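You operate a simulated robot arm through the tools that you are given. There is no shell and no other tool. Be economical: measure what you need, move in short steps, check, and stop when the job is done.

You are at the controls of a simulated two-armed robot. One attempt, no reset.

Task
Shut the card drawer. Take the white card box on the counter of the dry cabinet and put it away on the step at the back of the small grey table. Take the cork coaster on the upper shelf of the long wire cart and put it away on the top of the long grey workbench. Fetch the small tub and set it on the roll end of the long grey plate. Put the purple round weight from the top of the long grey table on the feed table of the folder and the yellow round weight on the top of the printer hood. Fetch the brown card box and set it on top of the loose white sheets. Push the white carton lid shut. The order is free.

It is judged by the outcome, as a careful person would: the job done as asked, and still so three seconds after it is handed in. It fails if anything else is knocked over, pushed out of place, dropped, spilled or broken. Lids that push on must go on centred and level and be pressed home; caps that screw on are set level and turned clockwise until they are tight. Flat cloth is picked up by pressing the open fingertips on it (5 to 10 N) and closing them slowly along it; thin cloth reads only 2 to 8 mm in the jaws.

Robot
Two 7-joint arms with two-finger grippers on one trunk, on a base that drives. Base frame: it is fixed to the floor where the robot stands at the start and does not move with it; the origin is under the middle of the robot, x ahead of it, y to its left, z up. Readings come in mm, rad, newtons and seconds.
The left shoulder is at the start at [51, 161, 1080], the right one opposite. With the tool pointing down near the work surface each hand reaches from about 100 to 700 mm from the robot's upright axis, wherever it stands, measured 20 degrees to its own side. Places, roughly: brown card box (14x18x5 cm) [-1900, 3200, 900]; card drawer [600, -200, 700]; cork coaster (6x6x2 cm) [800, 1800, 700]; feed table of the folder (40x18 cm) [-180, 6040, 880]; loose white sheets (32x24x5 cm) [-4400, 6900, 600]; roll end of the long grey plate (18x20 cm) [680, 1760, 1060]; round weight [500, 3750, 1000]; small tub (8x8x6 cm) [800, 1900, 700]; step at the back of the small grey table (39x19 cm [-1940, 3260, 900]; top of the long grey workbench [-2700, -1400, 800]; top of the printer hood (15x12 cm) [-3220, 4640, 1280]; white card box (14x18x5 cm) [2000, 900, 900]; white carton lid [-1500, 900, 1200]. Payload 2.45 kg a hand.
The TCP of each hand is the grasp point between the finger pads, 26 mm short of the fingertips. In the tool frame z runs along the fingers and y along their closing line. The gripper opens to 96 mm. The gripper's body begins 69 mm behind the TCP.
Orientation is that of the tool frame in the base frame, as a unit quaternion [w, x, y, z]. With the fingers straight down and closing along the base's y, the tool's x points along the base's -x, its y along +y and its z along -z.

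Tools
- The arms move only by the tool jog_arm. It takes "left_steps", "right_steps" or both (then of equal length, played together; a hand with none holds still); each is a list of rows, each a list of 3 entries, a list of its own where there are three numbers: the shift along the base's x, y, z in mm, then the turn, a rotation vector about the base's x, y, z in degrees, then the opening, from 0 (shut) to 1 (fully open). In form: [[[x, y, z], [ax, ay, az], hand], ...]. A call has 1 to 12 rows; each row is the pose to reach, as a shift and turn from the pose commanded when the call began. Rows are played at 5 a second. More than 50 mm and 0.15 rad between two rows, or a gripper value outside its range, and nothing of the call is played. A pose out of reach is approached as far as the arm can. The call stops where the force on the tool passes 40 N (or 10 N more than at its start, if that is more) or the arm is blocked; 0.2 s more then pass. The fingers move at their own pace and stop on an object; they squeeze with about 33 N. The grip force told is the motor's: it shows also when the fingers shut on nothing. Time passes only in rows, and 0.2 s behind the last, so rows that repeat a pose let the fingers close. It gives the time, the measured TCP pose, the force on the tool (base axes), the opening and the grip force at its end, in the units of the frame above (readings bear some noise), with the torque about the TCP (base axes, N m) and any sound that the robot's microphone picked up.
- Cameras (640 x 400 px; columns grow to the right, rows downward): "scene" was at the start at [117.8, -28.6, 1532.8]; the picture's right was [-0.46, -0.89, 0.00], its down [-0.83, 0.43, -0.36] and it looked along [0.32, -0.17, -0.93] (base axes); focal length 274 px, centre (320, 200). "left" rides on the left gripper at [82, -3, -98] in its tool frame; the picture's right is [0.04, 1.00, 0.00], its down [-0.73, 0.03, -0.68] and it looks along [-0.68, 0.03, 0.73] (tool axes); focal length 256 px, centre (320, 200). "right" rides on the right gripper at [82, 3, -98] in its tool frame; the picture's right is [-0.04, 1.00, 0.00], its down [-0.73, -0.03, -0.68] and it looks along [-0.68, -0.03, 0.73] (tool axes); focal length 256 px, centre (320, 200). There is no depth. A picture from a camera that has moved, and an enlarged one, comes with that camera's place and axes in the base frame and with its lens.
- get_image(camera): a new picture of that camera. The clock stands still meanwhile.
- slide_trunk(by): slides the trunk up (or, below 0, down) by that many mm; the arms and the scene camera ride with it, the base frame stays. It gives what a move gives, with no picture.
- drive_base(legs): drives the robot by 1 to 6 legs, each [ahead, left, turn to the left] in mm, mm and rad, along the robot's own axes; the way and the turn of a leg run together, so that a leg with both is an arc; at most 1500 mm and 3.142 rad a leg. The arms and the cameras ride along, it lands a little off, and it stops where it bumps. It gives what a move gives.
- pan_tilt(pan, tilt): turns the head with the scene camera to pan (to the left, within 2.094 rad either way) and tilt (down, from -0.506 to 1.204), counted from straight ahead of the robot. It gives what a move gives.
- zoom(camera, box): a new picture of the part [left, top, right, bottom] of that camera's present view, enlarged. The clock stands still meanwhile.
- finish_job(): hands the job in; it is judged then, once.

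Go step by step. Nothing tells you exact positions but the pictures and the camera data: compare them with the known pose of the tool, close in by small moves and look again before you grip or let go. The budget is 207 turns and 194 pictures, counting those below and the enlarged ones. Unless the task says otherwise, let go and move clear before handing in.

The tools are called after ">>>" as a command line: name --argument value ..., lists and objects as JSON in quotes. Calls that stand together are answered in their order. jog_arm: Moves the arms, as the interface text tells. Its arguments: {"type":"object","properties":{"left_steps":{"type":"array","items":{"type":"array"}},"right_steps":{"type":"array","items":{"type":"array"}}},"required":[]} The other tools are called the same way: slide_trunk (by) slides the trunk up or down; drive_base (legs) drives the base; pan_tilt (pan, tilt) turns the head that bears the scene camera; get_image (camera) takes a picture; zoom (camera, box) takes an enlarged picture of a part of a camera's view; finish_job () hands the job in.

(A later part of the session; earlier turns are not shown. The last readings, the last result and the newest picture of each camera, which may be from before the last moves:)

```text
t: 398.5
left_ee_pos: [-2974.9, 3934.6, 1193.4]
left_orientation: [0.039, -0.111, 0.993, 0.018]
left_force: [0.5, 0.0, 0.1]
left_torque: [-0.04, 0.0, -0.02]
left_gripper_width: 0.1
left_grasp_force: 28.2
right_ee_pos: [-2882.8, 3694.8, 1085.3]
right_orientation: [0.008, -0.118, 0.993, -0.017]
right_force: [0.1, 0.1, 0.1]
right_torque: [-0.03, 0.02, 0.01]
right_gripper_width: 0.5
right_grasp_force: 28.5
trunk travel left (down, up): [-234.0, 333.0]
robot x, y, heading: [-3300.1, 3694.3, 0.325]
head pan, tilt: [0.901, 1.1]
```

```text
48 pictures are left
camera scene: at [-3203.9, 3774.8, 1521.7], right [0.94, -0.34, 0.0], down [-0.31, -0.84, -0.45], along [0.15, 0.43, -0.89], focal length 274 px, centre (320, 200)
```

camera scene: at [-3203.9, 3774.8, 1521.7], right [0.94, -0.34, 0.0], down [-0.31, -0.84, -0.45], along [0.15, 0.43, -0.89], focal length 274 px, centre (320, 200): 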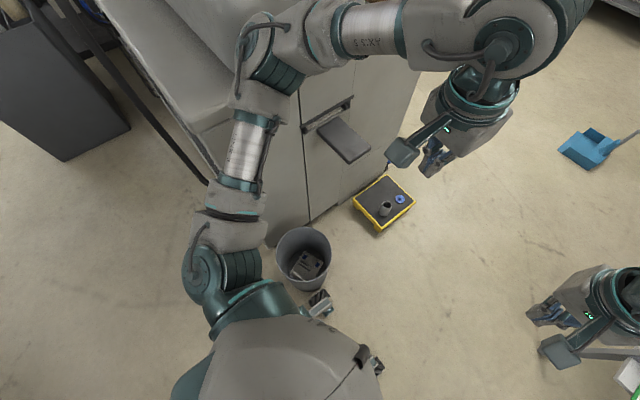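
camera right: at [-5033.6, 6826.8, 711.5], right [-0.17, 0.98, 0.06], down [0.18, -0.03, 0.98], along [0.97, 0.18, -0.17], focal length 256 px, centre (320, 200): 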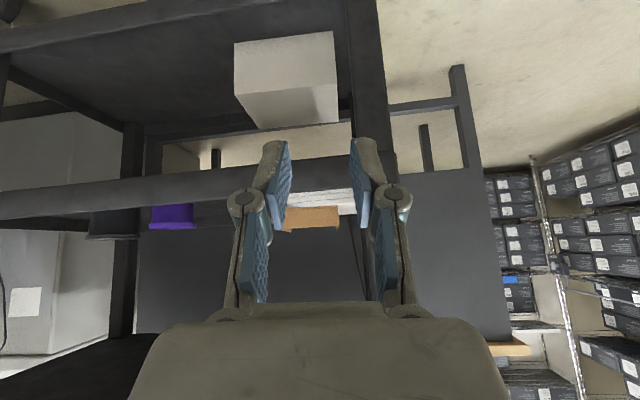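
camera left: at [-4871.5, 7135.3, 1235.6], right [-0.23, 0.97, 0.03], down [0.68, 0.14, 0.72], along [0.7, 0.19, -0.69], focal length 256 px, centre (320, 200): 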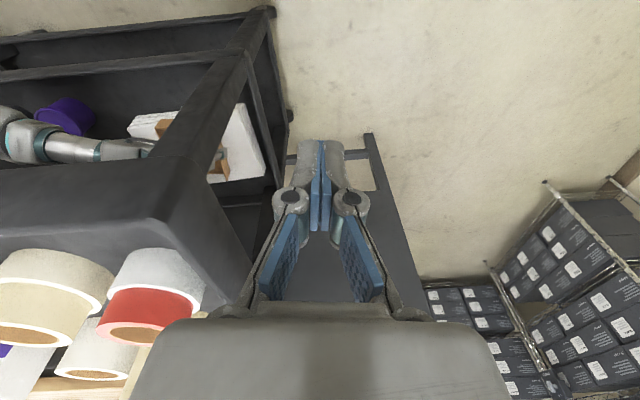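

The front caster is touching the bin by the printer. I'll back off a little, step right, and pass it with more room.

>>> drive_base --legs '[[-30, -90, 0], [500, -60, 0], [350, 0, 0], [600, 250, 0]]'

>>> pan_tilt --pan 0.0 --tilt 0.4

>>> get_image --camera "scene"

```text
t: 407.2
left_ee_pos: [-1666.8, 4455.6, 1195.0]
left_orientation: [0.039, -0.107, 0.993, 0.027]
left_force: [-0.2, -1.1, 0.1]
left_torque: [0.07, 0.0, 0.01]
left_gripper_width: 0.0
left_grasp_force: 28.9
right_ee_pos: [-1576.0, 4215.5, 1083.0]
right_orientation: [0.007, -0.116, 0.993, -0.01]
right_force: [0.4, -0.9, -0.2]
right_torque: [0.06, 0.05, 0.01]
right_gripper_width: 0.0
right_grasp_force: 28.3
trunk travel left (down, up): [-234.0, 333.0]
robot x, y, heading: [-1999.1, 4228.9, 0.323]
head pan, tilt: [0.901, 1.1]
```

```text
t: 408.4
left_ee_pos: [-1679.6, 4486.4, 1192.1]
left_orientation: [0.042, -0.11, 0.993, 0.014]
left_force: [0.5, 1.8, 0.2]
left_torque: [-0.06, -0.01, -0.01]
left_gripper_width: 0.0
left_grasp_force: 28.9
right_ee_pos: [-1588.8, 4244.5, 1089.0]
right_orientation: [0.01, -0.117, 0.993, -0.022]
right_force: [-0.2, 0.0, 0.3]
right_torque: [-0.01, -0.04, -0.01]
right_gripper_width: 0.0
right_grasp_force: 28.6
trunk travel left (down, up): [-234.0, 333.0]
robot x, y, heading: [-1999.2, 4234.0, 0.322]
head pan, tilt: [0.0, 0.4]
```

```text
47 pictures are left
camera scene: at [-1839.5, 4298.3, 1578.1], right [0.32, -0.95, 0.01], down [-0.37, -0.13, -0.92], along [0.87, 0.29, -0.39], focal length 274 px, centre (320, 200)
```

scene: 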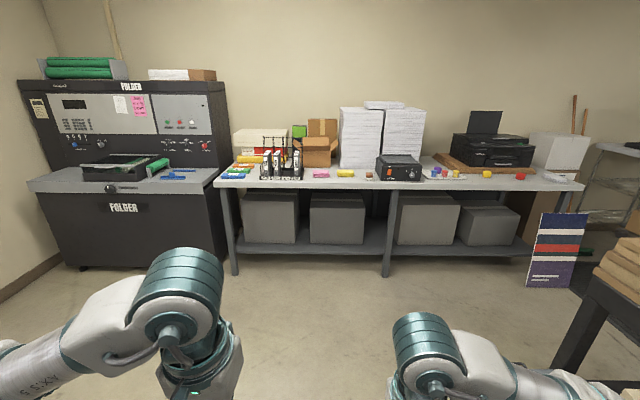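

The long grey table and the folder are in full view. I'll zoom on the table to find the purple and yellow round weights.

>>> zoom --camera "scene" --box '[400, 120, 600, 220]'

>>> zoom --camera "scene" --box '[210, 120, 410, 220]'

```text
3.20 times, centred on (500, 170) of scene
camera zoom: at [-1839.5, 4298.3, 1578.1], right [0.32, -0.95, 0.01], down [-0.37, -0.13, -0.92], along [0.87, 0.29, -0.39], focal length 876 px, centre (-256, 296)
```

zoom: 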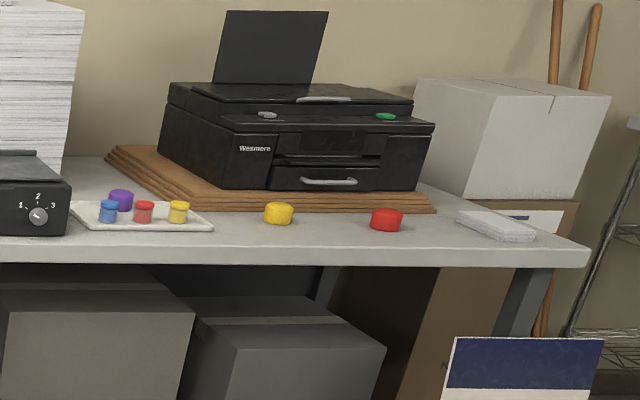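

```text
3.20 times, centred on (310, 170) of scene
camera zoom: at [-1839.5, 4298.3, 1578.1], right [0.32, -0.95, 0.01], down [-0.37, -0.13, -0.92], along [0.87, 0.29, -0.39], focal length 876 px, centre (352, 296)
```

zoom: 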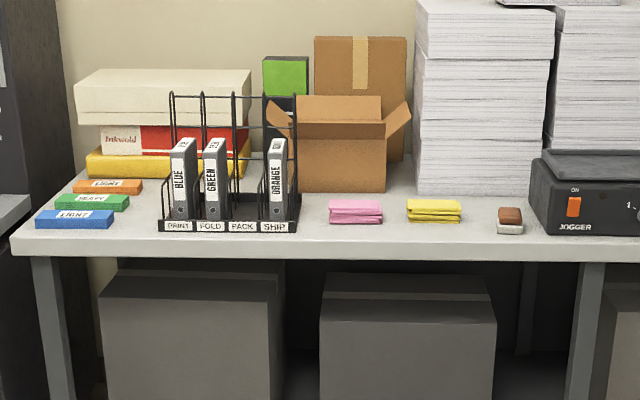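

The yellow weight is near (430,3730) and the purple one, behind the small jar tray, near (410,4075). I'll go around the upright dustpan and stop facing the table between the two.

>>> drive_base --legs '[[1500, 185, 0], [60, -1186, 0]]'

>>> pan_tilt --pan 0.0 --tilt 0.65

>>> get_image --camera "scene"

```text
refused: leg 1 is longer than a leg can be; nothing moved
```

```text
t: 409.2
left_ee_pos: [-1677.5, 4478.5, 1193.6]
left_orientation: [0.043, -0.109, 0.993, 0.017]
left_force: [0.2, 1.1, -1.2]
left_torque: [-0.01, -0.02, -0.01]
left_gripper_width: 0.1
left_grasp_force: 28.2
right_ee_pos: [-1586.2, 4237.5, 1086.6]
right_orientation: [0.01, -0.116, 0.993, -0.02]
right_force: [0.4, 0.2, -0.7]
right_torque: [-0.04, -0.05, -0.02]
right_gripper_width: 0.3
right_grasp_force: 28.3
trunk travel left (down, up): [-234.0, 333.0]
robot x, y, heading: [-2000.3, 4227.4, 0.322]
head pan, tilt: [0.0, 0.649]
```

```text
44 pictures are left
camera scene: at [-1840.8, 4283.3, 1555.8], right [0.31, -0.95, 0.0], down [-0.58, -0.19, -0.79], along [0.75, 0.25, -0.61], focal length 274 px, centre (320, 200)
```

scene: 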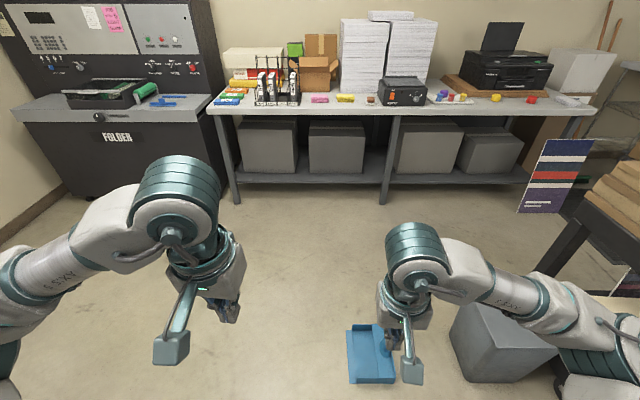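

>>> drive_base --legs '[[770, 110, 0], [770, 80, 0], [60, -1180, 0]]'

>>> get_image --camera "scene"

```text
t: 411.9
left_ee_pos: [-1282.8, 4666.5, 1197.8]
left_orientation: [0.045, -0.107, 0.993, 0.02]
left_force: [0.8, 0.2, -0.1]
left_torque: [-0.07, 0.06, -0.02]
left_gripper_width: 0.1
left_grasp_force: 28.5
right_ee_pos: [-1191.3, 4425.1, 1089.7]
right_orientation: [0.014, -0.115, 0.993, -0.016]
right_force: [0.2, 1.0, -0.3]
right_torque: [-0.06, 0.07, 0.06]
right_gripper_width: 0.0
right_grasp_force: 28.8
trunk travel left (down, up): [-234.0, 333.0]
robot x, y, heading: [-1606.5, 4428.4, 0.32]
head pan, tilt: [0.0, 0.649]
stopped in leg 1: the robot was blocked; the commanded pose is now the measured one
```

```text
43 pictures are left
camera scene: at [-1440.9, 4481.5, 1555.9], right [0.31, -0.95, 0.0], down [-0.58, -0.19, -0.79], along [0.75, 0.25, -0.61], focal length 274 px, centre (320, 200)
```

scene: 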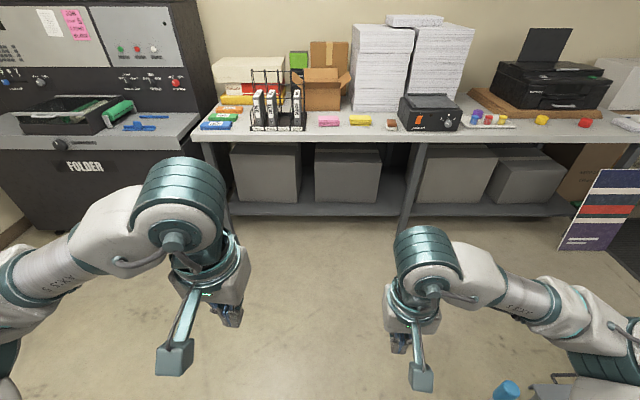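

The right arm seems to have met the dustpan's handle. I'll back off, swing wider to the north, and come round.

>>> drive_base --legs '[[-150, 60, 0], [0, 500, 0], [1300, 0, 0]]'

>>> drive_base --legs '[[100, -800, 0], [-40, -780, 0]]'

>>> get_image --camera "scene"

```text
t: 421.9
left_ee_pos: [-351.1, 5506.3, 1202.3]
left_orientation: [0.044, -0.107, 0.993, 0.039]
left_force: [0.2, -2.9, 0.3]
left_torque: [0.24, 0.03, -0.01]
left_gripper_width: 0.2
left_grasp_force: 28.6
right_ee_pos: [-258.3, 5269.5, 1086.1]
right_orientation: [0.012, -0.115, 0.993, 0.003]
right_force: [1.5, -1.7, 0.0]
right_torque: [0.21, 0.12, -0.02]
right_gripper_width: 0.0
right_grasp_force: 28.9
trunk travel left (down, up): [-234.0, 333.0]
robot x, y, heading: [-674.8, 5311.6, 0.319]
head pan, tilt: [0.0, 0.649]
```

```text
t: 430.1
left_ee_pos: [186.3, 4114.5, 1196.5]
left_orientation: [0.053, -0.109, 0.993, 0.003]
left_force: [0.1, 2.3, 1.2]
left_torque: [-0.21, 0.05, -0.02]
left_gripper_width: 0.0
left_grasp_force: 28.3
right_ee_pos: [279.4, 3868.1, 1096.1]
right_orientation: [0.021, -0.116, 0.992, -0.031]
right_force: [-1.4, 0.3, -0.9]
right_torque: [-0.06, -0.09, 0.02]
right_gripper_width: 0.0
right_grasp_force: 28.1
trunk travel left (down, up): [-234.0, 333.0]
robot x, y, heading: [-117.7, 3837.2, 0.322]
head pan, tilt: [0.0, 0.649]
```

```text
42 pictures are left
camera scene: at [34.0, 3927.7, 1555.4], right [0.31, -0.95, 0.03], down [-0.57, -0.21, -0.79], along [0.76, 0.23, -0.61], focal length 274 px, centre (320, 200)
```

scene: 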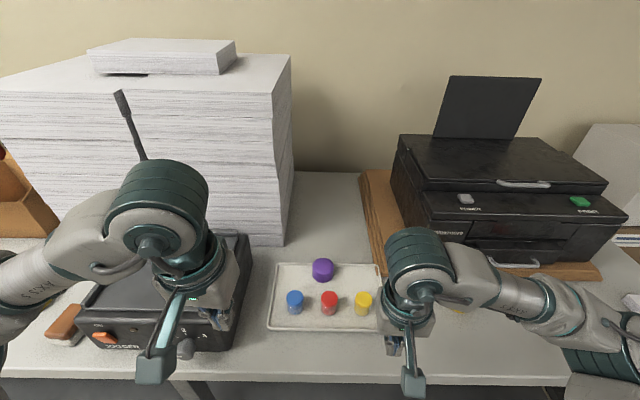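

The purple weight is in the open jar tray near (500,4058,940), and the yellow one near (506,3707,940). I'll move 80 mm closer and 135 mm right so each hand faces its weight.

>>> drive_base --legs '[[80, -135, 0]]'

>>> get_image --camera "right"

>>> get_image --camera "left"

```text
t: 431.5
left_ee_pos: [313.8, 3966.4, 1203.4]
left_orientation: [0.052, -0.107, 0.993, 0.021]
left_force: [0.1, -1.7, -0.2]
left_torque: [0.05, -0.01, 0.02]
left_gripper_width: 0.0
left_grasp_force: 28.2
right_ee_pos: [408.4, 3725.4, 1094.4]
right_orientation: [0.019, -0.116, 0.993, -0.014]
right_force: [0.6, -1.1, -0.1]
right_torque: [0.02, 0.04, -0.02]
right_gripper_width: 0.0
right_grasp_force: 28.3
trunk travel left (down, up): [-234.0, 333.0]
robot x, y, heading: [8.0, 3735.9, 0.323]
head pan, tilt: [0.0, 0.649]
```

```text
41 pictures are left
camera right: at [324.4, 3711.6, 1189.8], right [-0.19, 0.98, -0.03], down [0.69, 0.16, 0.7], along [0.7, 0.11, -0.71], focal length 256 px, centre (320, 200)
```

right: 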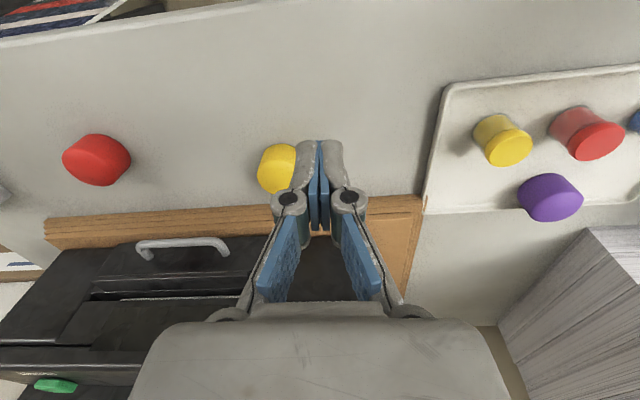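

```text
40 pictures are left
camera left: at [226.6, 3940.7, 1290.1], right [-0.25, 0.97, 0.03], down [0.64, 0.15, 0.75], along [0.72, 0.21, -0.66], focal length 256 px, centre (320, 200)
```

left: 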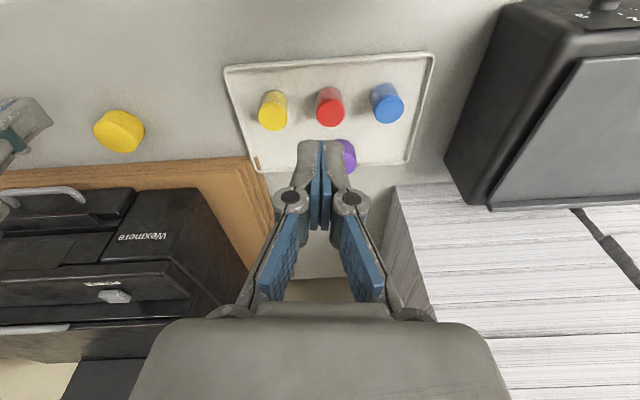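

Triangulated: yellow at (540,3691,920), purple at (517,4079,~910). I'll bring both open hands over their weights.

>>> jog_arm --left_steps '[[[25, 14, -10], [-0.4, 0.7, 0], 0.8], [[50, 28, -30], [-0.8, 1.4, 0], 0.8], [[76, 42, -55], [-1.2, 2.1, 0], 0.8], [[101, 56, -85], [-1.5, 2.8, 0], 0.8], [[127, 70, -115], [-1.9, 3.5, 0], 0.8], [[152, 85, -145], [-2.3, 4.2, 0], 0.8], [[178, 99, -170], [-2.6, 5, 0], 0.8], [[203, 113, -195], [-3, 5.7, 0], 0.8]]' --right_steps '[[[16, -4, -10], [0.2, 0.3, 0], 0.8], [[32, -8, -20], [0.4, 0.6, 0], 0.8], [[49, -12, -30], [0.6, 0.8, 0], 0.8], [[65, -17, -40], [0.8, 1.1, 0], 0.8], [[81, -21, -52], [0.9, 1.4, 0], 0.8], [[97, -25, -65], [1.1, 1.7, 0], 0.8], [[114, -30, -78], [1.3, 2, 0], 0.8], [[130, -34, -90], [1.4, 2.2, 0], 0.8]]'

>>> get_image --camera "right"

>>> get_image --camera "left"

```text
t: 433.3
left_ee_pos: [516.4, 4078.4, 1005.9]
left_orientation: [0.0, -0.108, 0.994, 0.002]
left_force: [1.3, -0.6, 0.9]
left_torque: [0.01, 0.01, 0.03]
left_gripper_width: 76.9
left_grasp_force: 0.0
right_ee_pos: [537.7, 3690.0, 1004.4]
right_orientation: [0.002, -0.115, 0.993, 0.0]
right_force: [0.6, -0.4, -0.3]
right_torque: [0.03, 0.02, -0.02]
right_gripper_width: 76.8
right_grasp_force: 0.1
trunk travel left (down, up): [-234.0, 333.0]
robot x, y, heading: [8.7, 3731.5, 0.324]
head pan, tilt: [0.0, 0.649]
```

```text
39 pictures are left
camera right: at [458.6, 3673.7, 1102.3], right [-0.19, 0.98, 0.0], down [0.72, 0.14, 0.68], along [0.67, 0.13, -0.73], focal length 256 px, centre (320, 200)
```

right: 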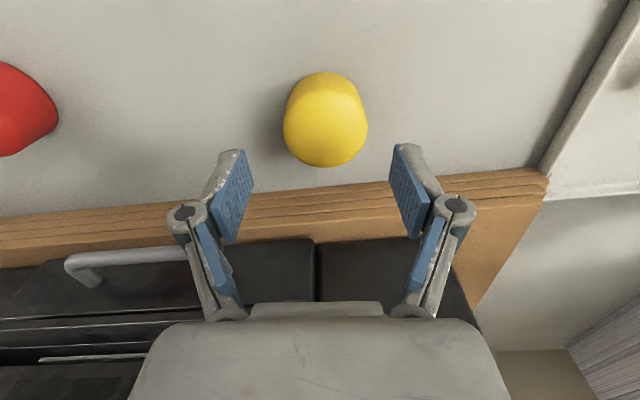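

```text
38 pictures are left
camera left: at [437.8, 4057.4, 1102.1], right [-0.25, 0.97, 0.0], down [0.71, 0.18, 0.68], along [0.66, 0.17, -0.73], focal length 256 px, centre (320, 200)
```

left: 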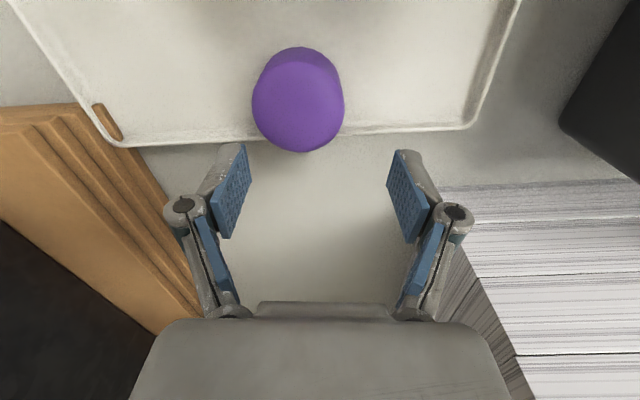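

Yellow is centred; purple needs a 15 mm shift south. I'll adjust, go down, close both hands and lift.

>>> jog_arm --left_steps '[[[-2, -8, -10], [0, 0, 0], 0.8], [[-4, -16, -30], [0, 0, 0], 0.8], [[-4, -16, -55], [0, 0, 0], 0.8], [[-4, -16, -76], [0, 0, 0], 0.8], [[-4, -16, -76], [0, 0, 0], 0.55], [[-4, -16, -76], [0, 0, 0], 0.3], [[-4, -16, -76], [0, 0, 0], 0.2], [[-4, -16, -76], [0, 0, 0], 0.2], [[-4, -16, -50], [0, 0, 0], 0.2], [[-4, -16, -10], [0, 0, 0], 0.2]]' --right_steps '[[[2, 2, -10], [0, 0, 0], 0.8], [[5, 4, -30], [0, 0, 0], 0.8], [[5, 4, -55], [0, 0, 0], 0.8], [[5, 4, -76], [0, 0, 0], 0.8], [[5, 4, -76], [0, 0, 0], 0.55], [[5, 4, -76], [0, 0, 0], 0.3], [[5, 4, -76], [0, 0, 0], 0.2], [[5, 4, -76], [0, 0, 0], 0.2], [[5, 4, -50], [0, 0, 0], 0.2], [[5, 4, -10], [0, 0, 0], 0.2]]'

>>> get_image --camera "right"

>>> get_image --camera "left"

```text
t: 434.6
left_ee_pos: [508.5, 4063.1, 970.6]
left_orientation: [0.038, -0.104, 0.994, 0.004]
left_force: [-5.1, -11.5, 40.7]
left_torque: [-0.24, 0.05, -0.69]
left_gripper_width: 53.2
left_grasp_force: 18.0
right_ee_pos: [533.1, 3696.9, 937.3]
right_orientation: [0.013, -0.114, 0.993, 0.002]
right_force: [6.4, -10.3, 32.9]
right_torque: [-0.55, -0.19, -0.1]
right_gripper_width: 58.7
right_grasp_force: 32.5
trunk travel left (down, up): [-234.0, 333.0]
robot x, y, heading: [10.4, 3733.2, 0.319]
head pan, tilt: [0.0, 0.649]
stopped in row 6 (left hand): the force on the tool passed its limit at 53 N (the readings are from after the stop); the commanded pose is now the measured one
```

```text
37 pictures are left
camera right: at [451.0, 3680.6, 1034.2], right [-0.18, 0.98, 0.0], down [0.7, 0.13, 0.7], along [0.69, 0.13, -0.72], focal length 256 px, centre (320, 200)
```

right: 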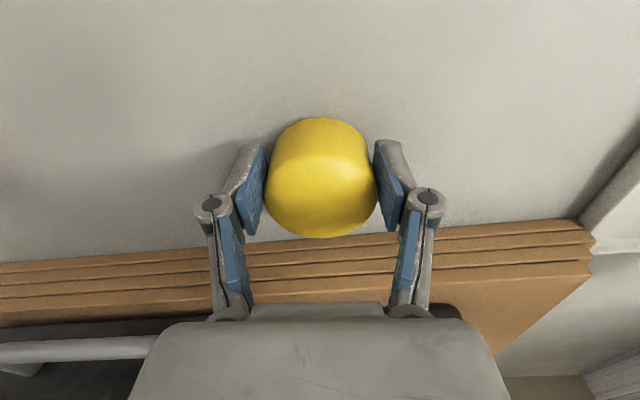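

```text
36 pictures are left
camera left: at [423.2, 4043.0, 1061.0], right [-0.25, 0.97, 0.0], down [0.66, 0.17, 0.73], along [0.71, 0.18, -0.68], focal length 256 px, centre (320, 200)
```

left: 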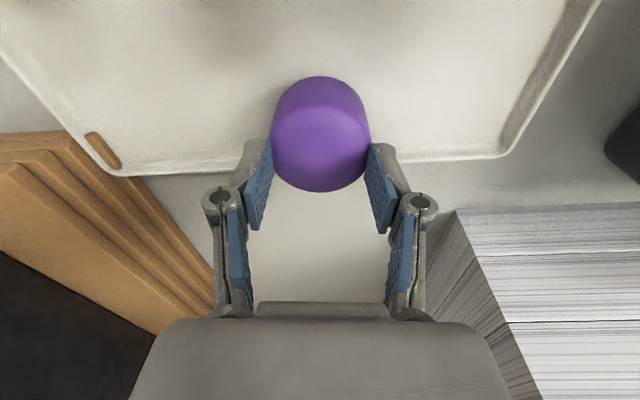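

The right hand has the yellow weight. The left hand gripped the purple one too far back, so I'll open, move 13 mm toward me, lower and close again, while lifting the yellow.

>>> jog_arm --left_steps '[[[0, 0, 10], [0, 0, 0], 0.8], [[-7, -2, 10], [0, 2, 0], 0.8], [[-13, -4, 0], [0, 4, 0], 0.8], [[-13, -4, -18], [0, 4, 0], 0.8], [[-13, -4, -32], [0, 4, 0], 0.8], [[-13, -4, -32], [0, 4, 0], 0.6], [[-13, -4, -30], [0, 4, 0], 0.45], [[-13, -4, -30], [0, 4, 0], 0.35], [[-13, -4, -30], [0, 4, 0], 0.35]]' --right_steps '[[[0, 0, 4], [0, 0, 0], 0.3], [[0, 0, 15], [0, 0, 0], 0.3], [[0, 0, 30], [0, 0, 0], 0.3], [[0, 0, 50], [0, 0, 0], 0.3], [[0, 0, 70], [0, 0, 0], 0.3], [[0, 0, 90], [0, 0, 0], 0.3], [[0, 0, 100], [0, 0, 0], 0.3], [[0, 0, 100], [0, 0, 0], 0.3], [[0, 0, 100], [0, 0, 0], 0.3]]'

>>> get_image --camera "left"

```text
t: 436.8
left_ee_pos: [494.7, 4079.3, 950.1]
left_orientation: [0.021, -0.106, 0.994, 0.0]
left_force: [-4.2, -14.8, 23.4]
left_torque: [-0.93, -0.71, -0.59]
left_gripper_width: 58.3
left_grasp_force: 33.2
right_ee_pos: [522.9, 3714.9, 1034.8]
right_orientation: [0.01, -0.116, 0.993, -0.01]
right_force: [-0.4, 0.7, -2.7]
right_torque: [0.0, 0.03, 0.01]
right_gripper_width: 58.6
right_grasp_force: 33.2
trunk travel left (down, up): [-234.0, 333.0]
robot x, y, heading: [10.5, 3731.3, 0.324]
head pan, tilt: [0.0, 0.649]
stopped in row 9 (left hand): the arm was blocked; the commanded pose is now the measured one
```

```text
35 pictures are left
camera left: at [411.4, 4059.6, 1043.5], right [-0.25, 0.97, 0.0], down [0.68, 0.18, 0.71], along [0.69, 0.17, -0.71], focal length 256 px, centre (320, 200)
```

left: 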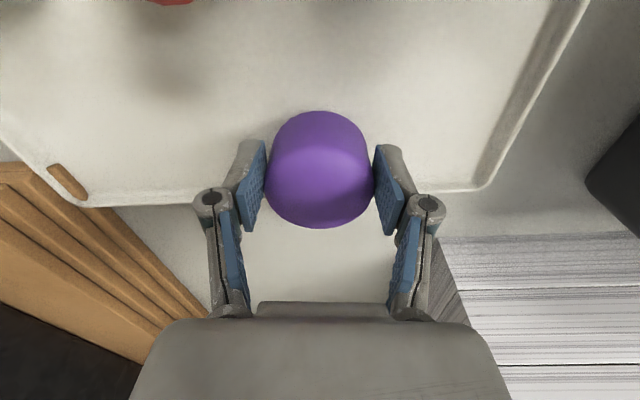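

Purple is gripped properly now (58 mm). I'll lift it and raise both clear.

>>> jog_arm --left_steps '[[[0, 0, 8], [0, 0, 0], 0.3], [[-2, 0, 25], [0, 0, 0], 0.3], [[-10, -3, 55], [0, 0, 0], 0.3], [[-30, -10, 90], [0, 0, 0], 0.3], [[-65, -20, 120], [0, 0, 0], 0.3], [[-105, -32, 140], [0, 0, 0], 0.3]]' --right_steps '[[[0, 0, 10], [0, 0, 0], 0.3], [[-10, -3, 20], [0, 0, 0], 0.3], [[-30, -10, 30], [0, 0, 0], 0.3], [[-55, -18, 40], [0, 0, 0], 0.3], [[-85, -27, 50], [0, 0, 0], 0.3], [[-110, -35, 60], [0, 0, 0], 0.3]]'

>>> drive_base --legs '[[-350, 0, 0]]'

>>> get_image --camera "scene"

```text
t: 438.2
left_ee_pos: [393.1, 4056.1, 1081.1]
left_orientation: [0.011, -0.109, 0.994, 0.0]
left_force: [-0.2, 0.2, -4.1]
left_torque: [-0.01, 0.01, -0.02]
left_gripper_width: 58.4
left_grasp_force: 32.7
right_ee_pos: [422.4, 3686.3, 1095.0]
right_orientation: [0.008, -0.115, 0.993, -0.012]
right_force: [0.8, 0.8, -3.1]
right_torque: [0.0, 0.05, 0.02]
right_gripper_width: 58.4
right_grasp_force: 32.5
trunk travel left (down, up): [-234.0, 333.0]
robot x, y, heading: [12.3, 3733.1, 0.326]
head pan, tilt: [0.0, 0.649]
```

```text
t: 440.5
left_ee_pos: [63.3, 3948.3, 1078.2]
left_orientation: [0.011, -0.108, 0.994, -0.003]
left_force: [0.2, 0.4, -4.6]
left_torque: [0.02, 0.02, 0.02]
left_gripper_width: 58.0
left_grasp_force: 33.0
right_ee_pos: [91.8, 3578.1, 1094.2]
right_orientation: [0.007, -0.114, 0.993, -0.015]
right_force: [0.3, -0.5, -3.3]
right_torque: [0.03, 0.05, 0.0]
right_gripper_width: 58.2
right_grasp_force: 32.8
trunk travel left (down, up): [-234.0, 333.0]
robot x, y, heading: [-321.3, 3620.2, 0.318]
head pan, tilt: [0.0, 0.649]
```

```text
34 pictures are left
camera scene: at [-164.1, 3673.0, 1555.5], right [0.31, -0.95, 0.0], down [-0.58, -0.19, -0.79], along [0.75, 0.25, -0.61], focal length 274 px, centre (320, 200)
```

scene: 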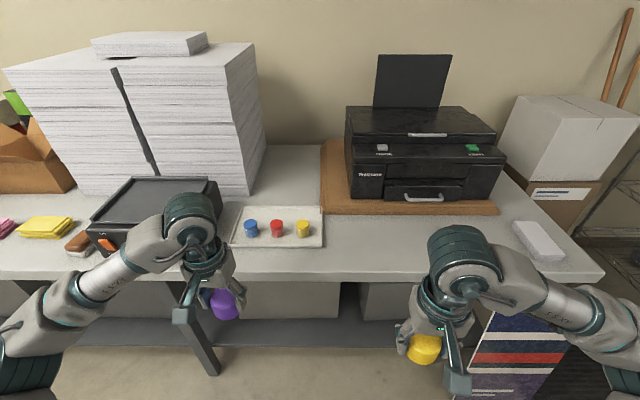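

Both weights are in hand. Next I'll strafe north to the folder's feed table with the purple one in the left hand.

>>> drive_base --legs '[[0, 1060, 0], [0, 1060, 0]]'

>>> pan_tilt --pan 0.2 --tilt 0.65

>>> get_image --camera "scene"

```text
t: 451.0
left_ee_pos: [-587.6, 5944.7, 1082.6]
left_orientation: [0.01, -0.101, 0.995, 0.006]
left_force: [0.4, -0.6, -3.0]
left_torque: [0.03, 0.0, -0.01]
left_gripper_width: 58.1
left_grasp_force: 32.8
right_ee_pos: [-563.9, 5573.1, 1093.7]
right_orientation: [0.007, -0.108, 0.994, -0.006]
right_force: [0.5, -0.5, -3.4]
right_torque: [-0.02, 0.07, 0.0]
right_gripper_width: 58.2
right_grasp_force: 33.5
trunk travel left (down, up): [-234.0, 333.0]
robot x, y, heading: [-980.1, 5635.8, 0.309]
head pan, tilt: [0.0, 0.649]
```

```text
t: 451.8
left_ee_pos: [-595.9, 5952.6, 1084.4]
left_orientation: [0.014, -0.101, 0.995, 0.001]
left_force: [0.6, -0.3, -3.4]
left_torque: [0.01, 0.01, 0.0]
left_gripper_width: 58.1
left_grasp_force: 33.6
right_ee_pos: [-571.6, 5582.0, 1097.4]
right_orientation: [0.011, -0.108, 0.994, -0.011]
right_force: [-0.8, -0.9, -3.8]
right_torque: [-0.02, 0.0, 0.0]
right_gripper_width: 58.4
right_grasp_force: 32.9
trunk travel left (down, up): [-234.0, 333.0]
robot x, y, heading: [-980.4, 5638.7, 0.311]
head pan, tilt: [0.201, 0.649]
```

```text
33 pictures are left
camera scene: at [-829.2, 5712.5, 1555.4], right [0.49, -0.87, 0.01], down [-0.53, -0.3, -0.79], along [0.69, 0.38, -0.61], focal length 274 px, centre (320, 200)
```

scene: 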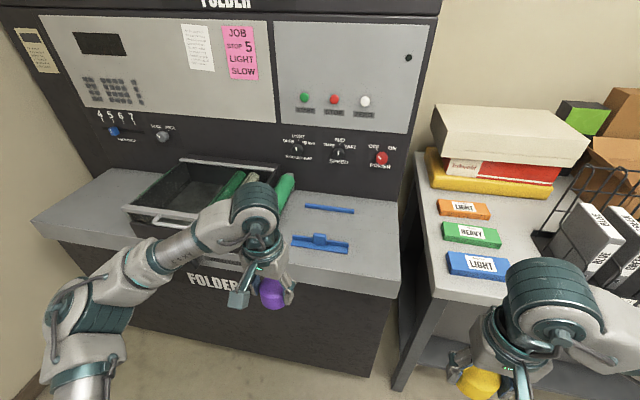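

The feed table is the area between the two blue guide bars, centred near (-180,6040,880), and it's free. I'll move in 260 mm and 60 mm right.

>>> drive_base --legs '[[255, -60, 0]]'

>>> jog_arm --left_steps '[[[25, 6, 0], [0, 0, 0], 0.3], [[55, 12, -10], [0, 0, 0], 0.3], [[85, 18, -25], [0, 0, 0], 0.3], [[115, 25, -45], [0, 0, 0], 0.3], [[140, 32, -65], [0, 0, 0], 0.3]]'

>>> get_image --camera "left"

```text
t: 453.6
left_ee_pos: [-338.5, 5962.6, 1084.8]
left_orientation: [0.013, -0.102, 0.995, 0.004]
left_force: [0.9, -0.2, -4.1]
left_torque: [0.0, 0.07, 0.03]
left_gripper_width: 58.3
left_grasp_force: 33.0
right_ee_pos: [-314.9, 5593.3, 1095.4]
right_orientation: [0.009, -0.107, 0.994, -0.008]
right_force: [0.5, 0.0, -3.5]
right_torque: [0.02, 0.05, -0.02]
right_gripper_width: 58.2
right_grasp_force: 33.2
trunk travel left (down, up): [-234.0, 333.0]
robot x, y, heading: [-723.2, 5655.1, 0.308]
head pan, tilt: [0.201, 0.649]
```

```text
t: 454.8
left_ee_pos: [-200.9, 5993.4, 1021.6]
left_orientation: [0.013, -0.102, 0.995, 0.005]
left_force: [0.1, -0.7, -3.5]
left_torque: [-0.03, 0.09, 0.0]
left_gripper_width: 58.2
left_grasp_force: 32.7
right_ee_pos: [-316.7, 5591.8, 1096.2]
right_orientation: [0.01, -0.107, 0.994, -0.008]
right_force: [0.3, -0.2, -3.4]
right_torque: [0.0, 0.06, 0.03]
right_gripper_width: 58.3
right_grasp_force: 33.0
trunk travel left (down, up): [-234.0, 333.0]
robot x, y, heading: [-724.1, 5656.2, 0.309]
head pan, tilt: [0.201, 0.649]
```

```text
32 pictures are left
camera left: at [-282.1, 5973.0, 1116.9], right [-0.24, 0.97, 0.01], down [0.69, 0.17, 0.7], along [0.68, 0.17, -0.71], focal length 256 px, centre (320, 200)
```

left: 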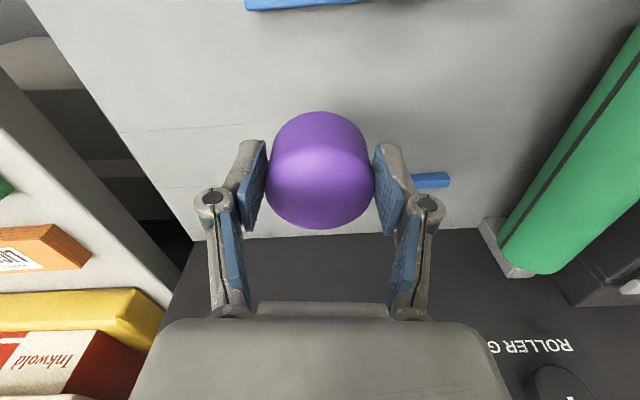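

The landing point lies on the feed table between the guides. I'll lower the purple weight with a small shift toward its centre.

>>> jog_arm --left_steps '[[[5, 8, -25], [0, 0, 0], 0.3], [[10, 15, -50], [0, 0, 0], 0.3], [[10, 18, -75], [0, 0, 0], 0.3], [[10, 18, -90], [0, 0, 0], 0.3], [[10, 18, -96], [0, 0, 0], 0.3], [[10, 18, -101], [0, 0, 0], 0.3]]'

>>> get_image --camera "left"

```text
t: 456.2
left_ee_pos: [-192.1, 6015.8, 923.1]
left_orientation: [0.019, -0.104, 0.994, 0.005]
left_force: [-0.1, 15.3, 18.3]
left_torque: [0.16, -0.41, 0.29]
left_gripper_width: 58.5
left_grasp_force: 32.8
right_ee_pos: [-320.4, 5593.3, 1099.5]
right_orientation: [0.012, -0.107, 0.994, -0.008]
right_force: [0.0, -0.5, -3.1]
right_torque: [0.01, 0.1, 0.02]
right_gripper_width: 58.3
right_grasp_force: 33.0
trunk travel left (down, up): [-234.0, 333.0]
robot x, y, heading: [-723.6, 5653.4, 0.309]
head pan, tilt: [0.201, 0.649]
```

```text
31 pictures are left
camera left: at [-274.5, 5996.1, 1018.0], right [-0.25, 0.97, 0.0], down [0.69, 0.17, 0.71], along [0.68, 0.18, -0.71], focal length 256 px, centre (320, 200)
```

left: 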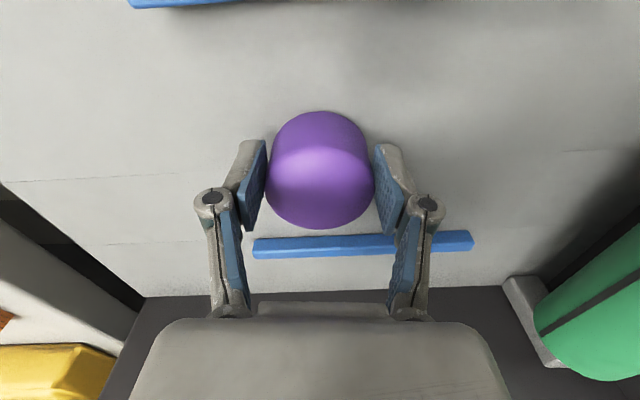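

The weight is down on the feed table. I'll release, rise and draw back.

>>> jog_arm --left_steps '[[[0, 0, 2], [0, 0, 0], 0.45], [[0, 0, 2], [0, 0, 0], 0.75], [[0, 0, 4], [0, 0, 0], 0.8], [[0, 0, 25], [0, 0, 0], 0.8], [[0, 0, 60], [0, 0, 0], 0.8], [[0, 0, 95], [0, 0, 0], 0.8], [[-30, -8, 130], [0, 0, 0], 0.8], [[-70, -20, 150], [0, 0, 0], 0.4], [[-110, -35, 160], [0, 0, 0], 0]]'

>>> drive_base --legs '[[-500, 0, 0]]'

>>> get_image --camera "scene"

```text
t: 458.2
left_ee_pos: [-301.6, 5977.3, 1080.2]
left_orientation: [0.016, -0.101, 0.995, 0.003]
left_force: [0.5, -0.2, -0.3]
left_torque: [-0.02, -0.02, -0.02]
left_gripper_width: 0.2
left_grasp_force: 28.8
right_ee_pos: [-319.2, 5593.1, 1098.2]
right_orientation: [0.012, -0.107, 0.994, -0.008]
right_force: [-0.4, -0.2, -3.6]
right_torque: [0.04, 0.01, 0.01]
right_gripper_width: 58.4
right_grasp_force: 32.9
trunk travel left (down, up): [-234.0, 333.0]
robot x, y, heading: [-723.5, 5653.8, 0.31]
head pan, tilt: [0.201, 0.649]
```

```text
t: 461.1
left_ee_pos: [-779.7, 5822.4, 1080.9]
left_orientation: [0.014, -0.098, 0.995, 0.005]
left_force: [0.7, -0.7, 0.9]
left_torque: [-0.02, -0.03, -0.02]
left_gripper_width: 0.0
left_grasp_force: 28.1
right_ee_pos: [-800.7, 5440.0, 1097.2]
right_orientation: [0.011, -0.106, 0.994, -0.008]
right_force: [0.3, 0.0, -3.4]
right_torque: [0.01, 0.03, 0.02]
right_gripper_width: 58.6
right_grasp_force: 32.5
trunk travel left (down, up): [-234.0, 333.0]
robot x, y, heading: [-1204.9, 5499.9, 0.309]
head pan, tilt: [0.201, 0.649]
```

```text
30 pictures are left
camera scene: at [-1051.4, 5565.5, 1555.6], right [0.48, -0.88, 0.0], down [-0.53, -0.29, -0.79], along [0.69, 0.38, -0.61], focal length 274 px, centre (320, 200)
```

scene: 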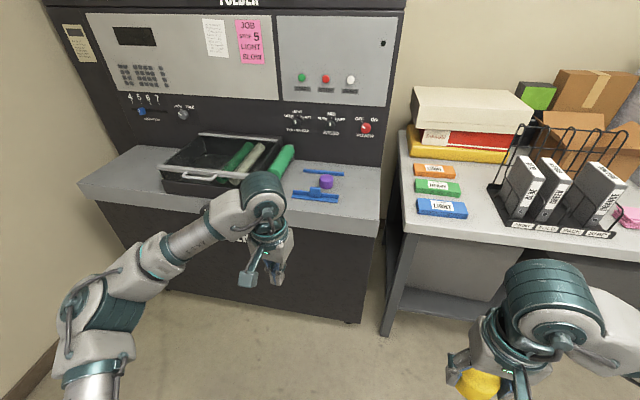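

The purple weight stands on the feed table. The hood is best reached from the printer's west side, so I'll tuck the arms as before and back along the same proven path, facing east.

>>> jog_arm --left_steps '[[[-20, -20, 25], [0, 0, 0], 0], [[-40, -40, 50], [0, 0, 0], 0], [[-60, -60, 80], [0, 0, 0], 0], [[-80, -78, 110], [0, 0, 0], 0]]' --right_steps '[[[4, 13, 0], [0, 0, 0], 0.3], [[8, 26, 0], [0, 0, 0], 0.3], [[12, 39, 0], [0, 0, 0], 0.3], [[15, 52, 0], [0, 0, 0], 0.3]]'

>>> drive_base --legs '[[-572, -483, 0], [-572, -483, 0], [-600, -250, 0], [-350, 0, 0]]'

```text
t: 462.1
left_ee_pos: [-866.9, 5744.4, 1193.3]
left_orientation: [0.017, -0.099, 0.995, 0.004]
left_force: [-0.4, -0.3, -1.5]
left_torque: [0.01, 0.0, 0.0]
left_gripper_width: 0.0
left_grasp_force: 28.6
right_ee_pos: [-789.3, 5489.5, 1099.9]
right_orientation: [0.014, -0.104, 0.994, -0.008]
right_force: [-0.4, 0.4, -3.0]
right_torque: [0.02, 0.03, -0.02]
right_gripper_width: 58.1
right_grasp_force: 32.9
trunk travel left (down, up): [-234.0, 333.0]
robot x, y, heading: [-1204.2, 5503.0, 0.301]
head pan, tilt: [0.201, 0.649]
```

```text
t: 474.9
left_ee_pos: [-2514.0, 4028.9, 1186.2]
left_orientation: [0.023, -0.113, 0.993, -0.016]
left_force: [0.2, 2.7, 0.8]
left_torque: [-0.21, 0.05, -0.01]
left_gripper_width: 0.2
left_grasp_force: 28.5
right_ee_pos: [-2429.4, 3772.0, 1104.1]
right_orientation: [0.019, -0.12, 0.992, -0.028]
right_force: [-1.5, 3.1, -3.1]
right_torque: [-0.13, -0.13, 0.02]
right_gripper_width: 58.3
right_grasp_force: 32.9
trunk travel left (down, up): [-234.0, 333.0]
robot x, y, heading: [-2828.1, 3729.9, 0.33]
head pan, tilt: [0.201, 0.649]
```

>>> drive_base --legs '[[-510, 43, 0], [-402, 513, 0], [60, 599, 0]]'

>>> pan_tilt --pan -0.1 --tilt 0.55

>>> get_image --camera "scene"

```text
t: 484.0
left_ee_pos: [-3661.5, 4747.5, 1198.2]
left_orientation: [0.015, -0.115, 0.993, 0.02]
left_force: [-0.3, -2.0, -0.3]
left_torque: [0.21, -0.03, -0.02]
left_gripper_width: 0.1
left_grasp_force: 28.7
right_ee_pos: [-3577.4, 4496.5, 1097.7]
right_orientation: [0.012, -0.123, 0.992, 0.007]
right_force: [1.1, -2.4, -2.7]
right_torque: [0.07, 0.18, -0.01]
right_gripper_width: 58.3
right_grasp_force: 33.1
trunk travel left (down, up): [-234.0, 333.0]
robot x, y, heading: [-3999.6, 4523.0, 0.343]
head pan, tilt: [0.201, 0.649]
```

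```text
t: 484.8
left_ee_pos: [-3666.9, 4748.6, 1197.9]
left_orientation: [0.019, -0.114, 0.993, 0.018]
left_force: [-0.1, -1.9, -0.1]
left_torque: [0.09, 0.0, 0.04]
left_gripper_width: 0.0
left_grasp_force: 28.4
right_ee_pos: [-3581.9, 4498.2, 1101.2]
right_orientation: [0.015, -0.12, 0.993, 0.003]
right_force: [1.2, -0.2, -3.9]
right_torque: [0.02, 0.12, -0.03]
right_gripper_width: 58.7
right_grasp_force: 32.9
trunk travel left (down, up): [-234.0, 333.0]
robot x, y, heading: [-3997.2, 4522.4, 0.337]
head pan, tilt: [-0.099, 0.55]
```

```text
29 pictures are left
camera scene: at [-3829.2, 4551.1, 1564.3], right [0.24, -0.97, -0.01], down [-0.51, -0.12, -0.85], along [0.82, 0.21, -0.53], focal length 274 px, centre (320, 200)
```

scene: 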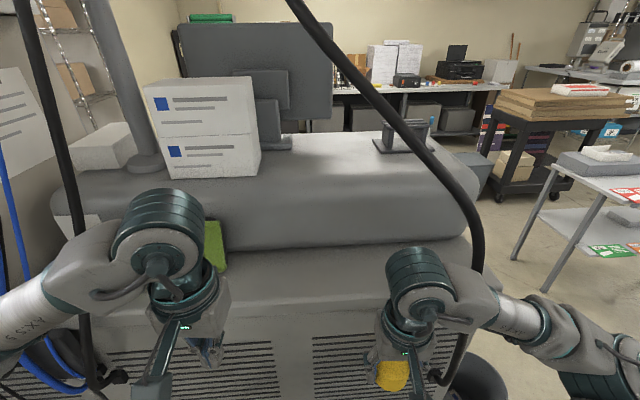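

The hood's flat top is free, but a hanging cable crosses right where my right arm would pass; the left arm can reach it cleanly from the north. I'll set the yellow weight on the printer's deck strip first and change hands.

>>> drive_base --legs '[[60, 200, -0.04]]'

>>> get_image --camera "right"

```text
t: 486.5
left_ee_pos: [-3674.6, 4975.3, 1196.6]
left_orientation: [0.021, -0.096, 0.995, 0.006]
left_force: [-1.3, 0.1, -0.9]
left_torque: [-0.01, 0.01, -0.01]
left_gripper_width: 0.2
left_grasp_force: 28.1
right_ee_pos: [-3598.7, 4719.2, 1103.0]
right_orientation: [0.016, -0.102, 0.995, -0.007]
right_force: [0.0, -0.9, -3.9]
right_torque: [-0.03, 0.03, 0.01]
right_gripper_width: 58.2
right_grasp_force: 33.0
trunk travel left (down, up): [-234.0, 333.0]
robot x, y, heading: [-4008.4, 4740.6, 0.302]
head pan, tilt: [-0.099, 0.55]
```

```text
28 pictures are left
camera right: at [-3681.7, 4707.1, 1198.7], right [-0.16, 0.99, -0.02], down [0.7, 0.13, 0.7], along [0.69, 0.1, -0.71], focal length 256 px, centre (320, 200)
```

right: 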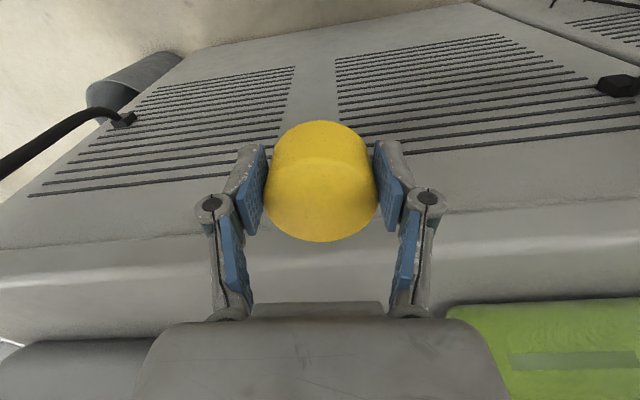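

The deck strip at z≈1003 is clear here. I'll move the yellow weight 165 mm forward and set it down.

>>> jog_arm --right_steps '[[[40, 12, 0], [0, 0, 0], 0.3], [[80, 25, 0], [0, 0, 0], 0.3], [[120, 37, 0], [0, 0, 0], 0.3], [[157, 49, -10], [0, 0, 0], 0.3], [[157, 49, -35], [0, 0, 0], 0.3], [[157, 49, -50], [0, 0, 0], 0.3], [[157, 49, -60], [0, 0, 0], 0.3], [[157, 49, -68], [0, 0, 0], 0.3], [[157, 49, -74], [0, 0, 0], 0.3], [[157, 49, -80], [0, 0, 0], 0.3]]'

>>> get_image --camera "right"

```text
t: 487.1
left_ee_pos: [-3694.9, 5004.3, 1197.8]
left_orientation: [0.025, -0.1, 0.995, -0.006]
left_force: [0.2, 1.0, 0.6]
left_torque: [-0.13, 0.01, -0.01]
left_gripper_width: 0.1
left_grasp_force: 28.6
right_ee_pos: [-3536.9, 4768.0, 1111.3]
right_orientation: [0.019, -0.104, 0.994, -0.024]
right_force: [-1.4, 1.3, -3.1]
right_torque: [-0.09, -0.1, 0.0]
right_gripper_width: 58.6
right_grasp_force: 33.6
trunk travel left (down, up): [-234.0, 333.0]
robot x, y, heading: [-4010.8, 4742.4, 0.301]
head pan, tilt: [-0.099, 0.55]
stopped in row 3 (right hand): the force on the tool passed its limit at 100 N (the readings are from after the stop); the commanded pose is now the measured one
```

```text
27 pictures are left
camera right: at [-3622.1, 4758.5, 1206.6], right [-0.17, 0.98, -0.05], down [0.69, 0.15, 0.7], along [0.7, 0.08, -0.71], focal length 256 px, centre (320, 200)
```

right: 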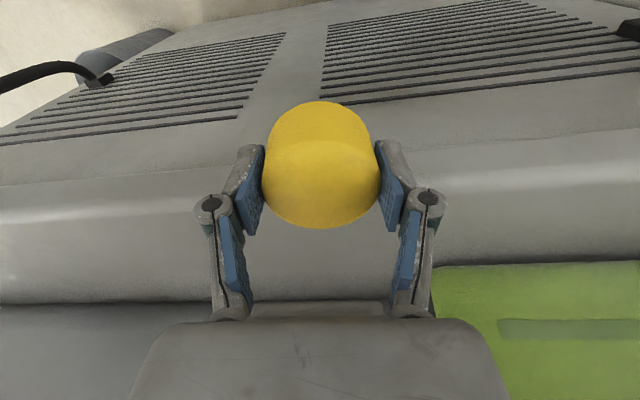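

The weight bumped the deck's front edge; the deck is higher than I judged, about z 1100. I'll raise 60 mm, go forward, and set down gently.

>>> jog_arm --right_steps '[[[-10, -3, 20], [0, 0, 0], 0.3], [[-10, -3, 50], [0, 0, 0], 0.3], [[0, 0, 70], [0, 0, 0], 0.3], [[35, 8, 70], [0, 0, 0], 0.3], [[70, 18, 70], [0, 0, 0], 0.3], [[100, 28, 65], [0, 0, 0], 0.3]]'

>>> get_image --camera "right"

```text
t: 488.7
left_ee_pos: [-3695.0, 4989.4, 1199.7]
left_orientation: [0.028, -0.096, 0.995, 0.0]
left_force: [0.3, 0.5, 0.1]
left_torque: [-0.09, -0.03, 0.01]
left_gripper_width: 0.0
left_grasp_force: 28.2
right_ee_pos: [-3440.9, 4782.9, 1178.1]
right_orientation: [0.022, -0.101, 0.994, -0.022]
right_force: [-1.4, 1.6, -3.2]
right_torque: [-0.09, -0.11, -0.02]
right_gripper_width: 59.0
right_grasp_force: 32.7
trunk travel left (down, up): [-234.0, 333.0]
robot x, y, heading: [-4007.0, 4739.6, 0.304]
head pan, tilt: [-0.099, 0.55]
stopped in row 6 (right hand): the arm was blocked; the commanded pose is now the measured one
```

```text
26 pictures are left
camera right: at [-3525.5, 4773.0, 1272.7], right [-0.16, 0.99, -0.04], down [0.69, 0.15, 0.71], along [0.7, 0.08, -0.71], focal length 256 px, centre (320, 200)
```

right: 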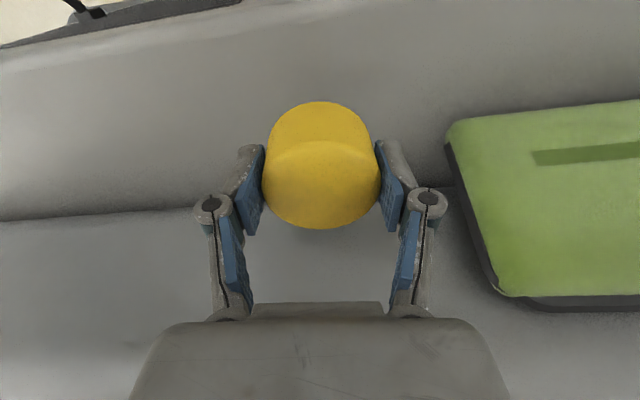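

The hand is over the middle of the deck strip now. I'll lower until it touches.

>>> jog_arm --right_steps '[[[0, 0, -15], [0, 0, 0], 0.3], [[0, 0, -30], [0, 0, 0], 0.3], [[0, 0, -40], [0, 0, 0], 0.3], [[0, 0, -47], [0, 0, 0], 0.3], [[0, 0, -52], [0, 0, 0], 0.3], [[0, 0, -57], [0, 0, 0], 0.3]]'

```text
t: 490.1
left_ee_pos: [-3681.4, 4948.3, 1203.1]
left_orientation: [0.025, -0.092, 0.995, 0.015]
left_force: [0.3, -1.2, 0.0]
left_torque: [0.15, -0.01, 0.01]
left_gripper_width: 0.0
left_grasp_force: 28.1
right_ee_pos: [-3426.8, 4742.7, 1119.8]
right_orientation: [0.019, -0.099, 0.995, -0.004]
right_force: [0.3, 5.8, 6.9]
right_torque: [0.61, -0.08, 0.12]
right_gripper_width: 59.0
right_grasp_force: 33.1
trunk travel left (down, up): [-234.0, 333.0]
robot x, y, heading: [-4003.1, 4727.8, 0.293]
head pan, tilt: [-0.099, 0.55]
```

Touching. I'll settle 5 mm more, release and rise.

>>> jog_arm --right_steps '[[[0, 0, -5], [0, 0, 0], 0.3], [[0, 0, -5], [0, 0, 0], 0.5], [[0, 0, -3], [0, 0, 0], 0.75], [[0, 0, 0], [0, 0, 0], 0.85], [[0, 0, 25], [0, 0, 0], 0.85], [[0, 0, 60], [0, 0, 0], 0.85], [[-35, -10, 85], [0, 0, 0], 0.85], [[-75, -22, 90], [0, 0, 0], 0.5], [[-115, -35, 90], [0, 0, 0], 0], [[-155, -48, 90], [0, 0, 0], 0]]'

>>> get_image --camera "scene"

```text
t: 492.3
left_ee_pos: [-3694.0, 4988.3, 1199.8]
left_orientation: [0.028, -0.096, 0.995, 0.001]
left_force: [0.1, 0.5, 0.7]
left_torque: [-0.04, -0.01, -0.03]
left_gripper_width: 0.0
left_grasp_force: 29.1
right_ee_pos: [-3595.9, 4731.5, 1209.1]
right_orientation: [0.021, -0.1, 0.995, -0.019]
right_force: [-0.1, 0.1, 0.1]
right_torque: [-0.05, -0.08, 0.01]
right_gripper_width: 0.3
right_grasp_force: 28.3
trunk travel left (down, up): [-234.0, 333.0]
robot x, y, heading: [-4005.5, 4738.1, 0.298]
head pan, tilt: [-0.099, 0.55]
```

```text
25 pictures are left
camera scene: at [-3848.9, 4787.2, 1565.0], right [0.2, -0.98, 0.01], down [-0.51, -0.11, -0.85], along [0.84, 0.16, -0.52], focal length 274 px, centre (320, 200)
```

scene: 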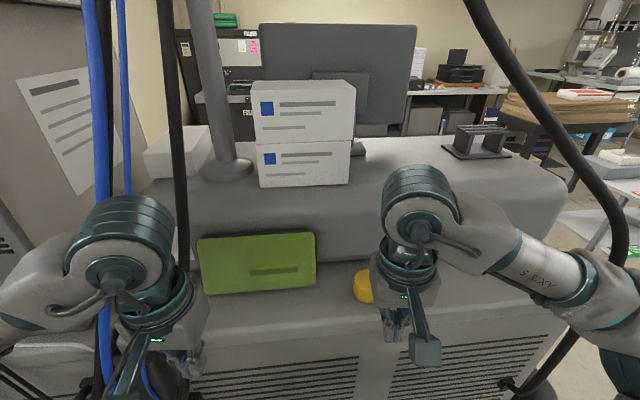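

The yellow weight stands on the deck strip. I'll pull the right hand back out of the cable's way and strafe right so the left hand faces both the weight and the hood.

>>> jog_arm --right_steps '[[[-25, -28, -20], [0, 0, 0], 0], [[-50, -56, -45], [0, 0, 0], 0], [[-75, -85, -70], [0, 0, 0], 0], [[-100, -115, -90], [0, 0, 0], 0]]'

>>> drive_base --legs '[[0, -180, 0], [0, -180, 0]]'

>>> get_image --camera "left"

```text
t: 493.3
left_ee_pos: [-3693.9, 4987.6, 1199.4]
left_orientation: [0.027, -0.096, 0.995, 0.001]
left_force: [-0.8, 0.3, 0.1]
left_torque: [-0.08, -0.03, 0.03]
left_gripper_width: 0.0
left_grasp_force: 28.3
right_ee_pos: [-3694.6, 4615.6, 1121.2]
right_orientation: [0.02, -0.101, 0.995, -0.02]
right_force: [0.0, 0.4, 0.9]
right_torque: [-0.06, -0.03, 0.02]
right_gripper_width: 0.0
right_grasp_force: 28.5
trunk travel left (down, up): [-234.0, 333.0]
robot x, y, heading: [-4006.0, 4736.6, 0.293]
head pan, tilt: [-0.099, 0.55]
```

```text
t: 495.9
left_ee_pos: [-3580.3, 4622.6, 1199.6]
left_orientation: [0.024, -0.093, 0.995, 0.007]
left_force: [0.9, -0.7, -0.9]
left_torque: [0.02, -0.01, -0.03]
left_gripper_width: 0.1
left_grasp_force: 28.5
right_ee_pos: [-3582.8, 4253.2, 1117.8]
right_orientation: [0.019, -0.099, 0.995, -0.014]
right_force: [-0.1, -0.8, 0.0]
right_torque: [-0.01, 0.01, 0.03]
right_gripper_width: 0.1
right_grasp_force: 27.9
trunk travel left (down, up): [-234.0, 333.0]
robot x, y, heading: [-3901.3, 4387.9, 0.296]
head pan, tilt: [-0.099, 0.55]
```

```text
24 pictures are left
camera left: at [-3663.8, 4603.5, 1292.4], right [-0.22, 0.97, 0.01], down [0.68, 0.15, 0.72], along [0.7, 0.16, -0.7], focal length 256 px, centre (320, 200)
```

left: 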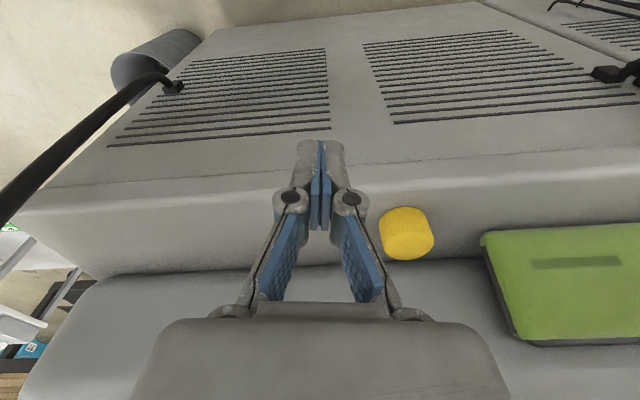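

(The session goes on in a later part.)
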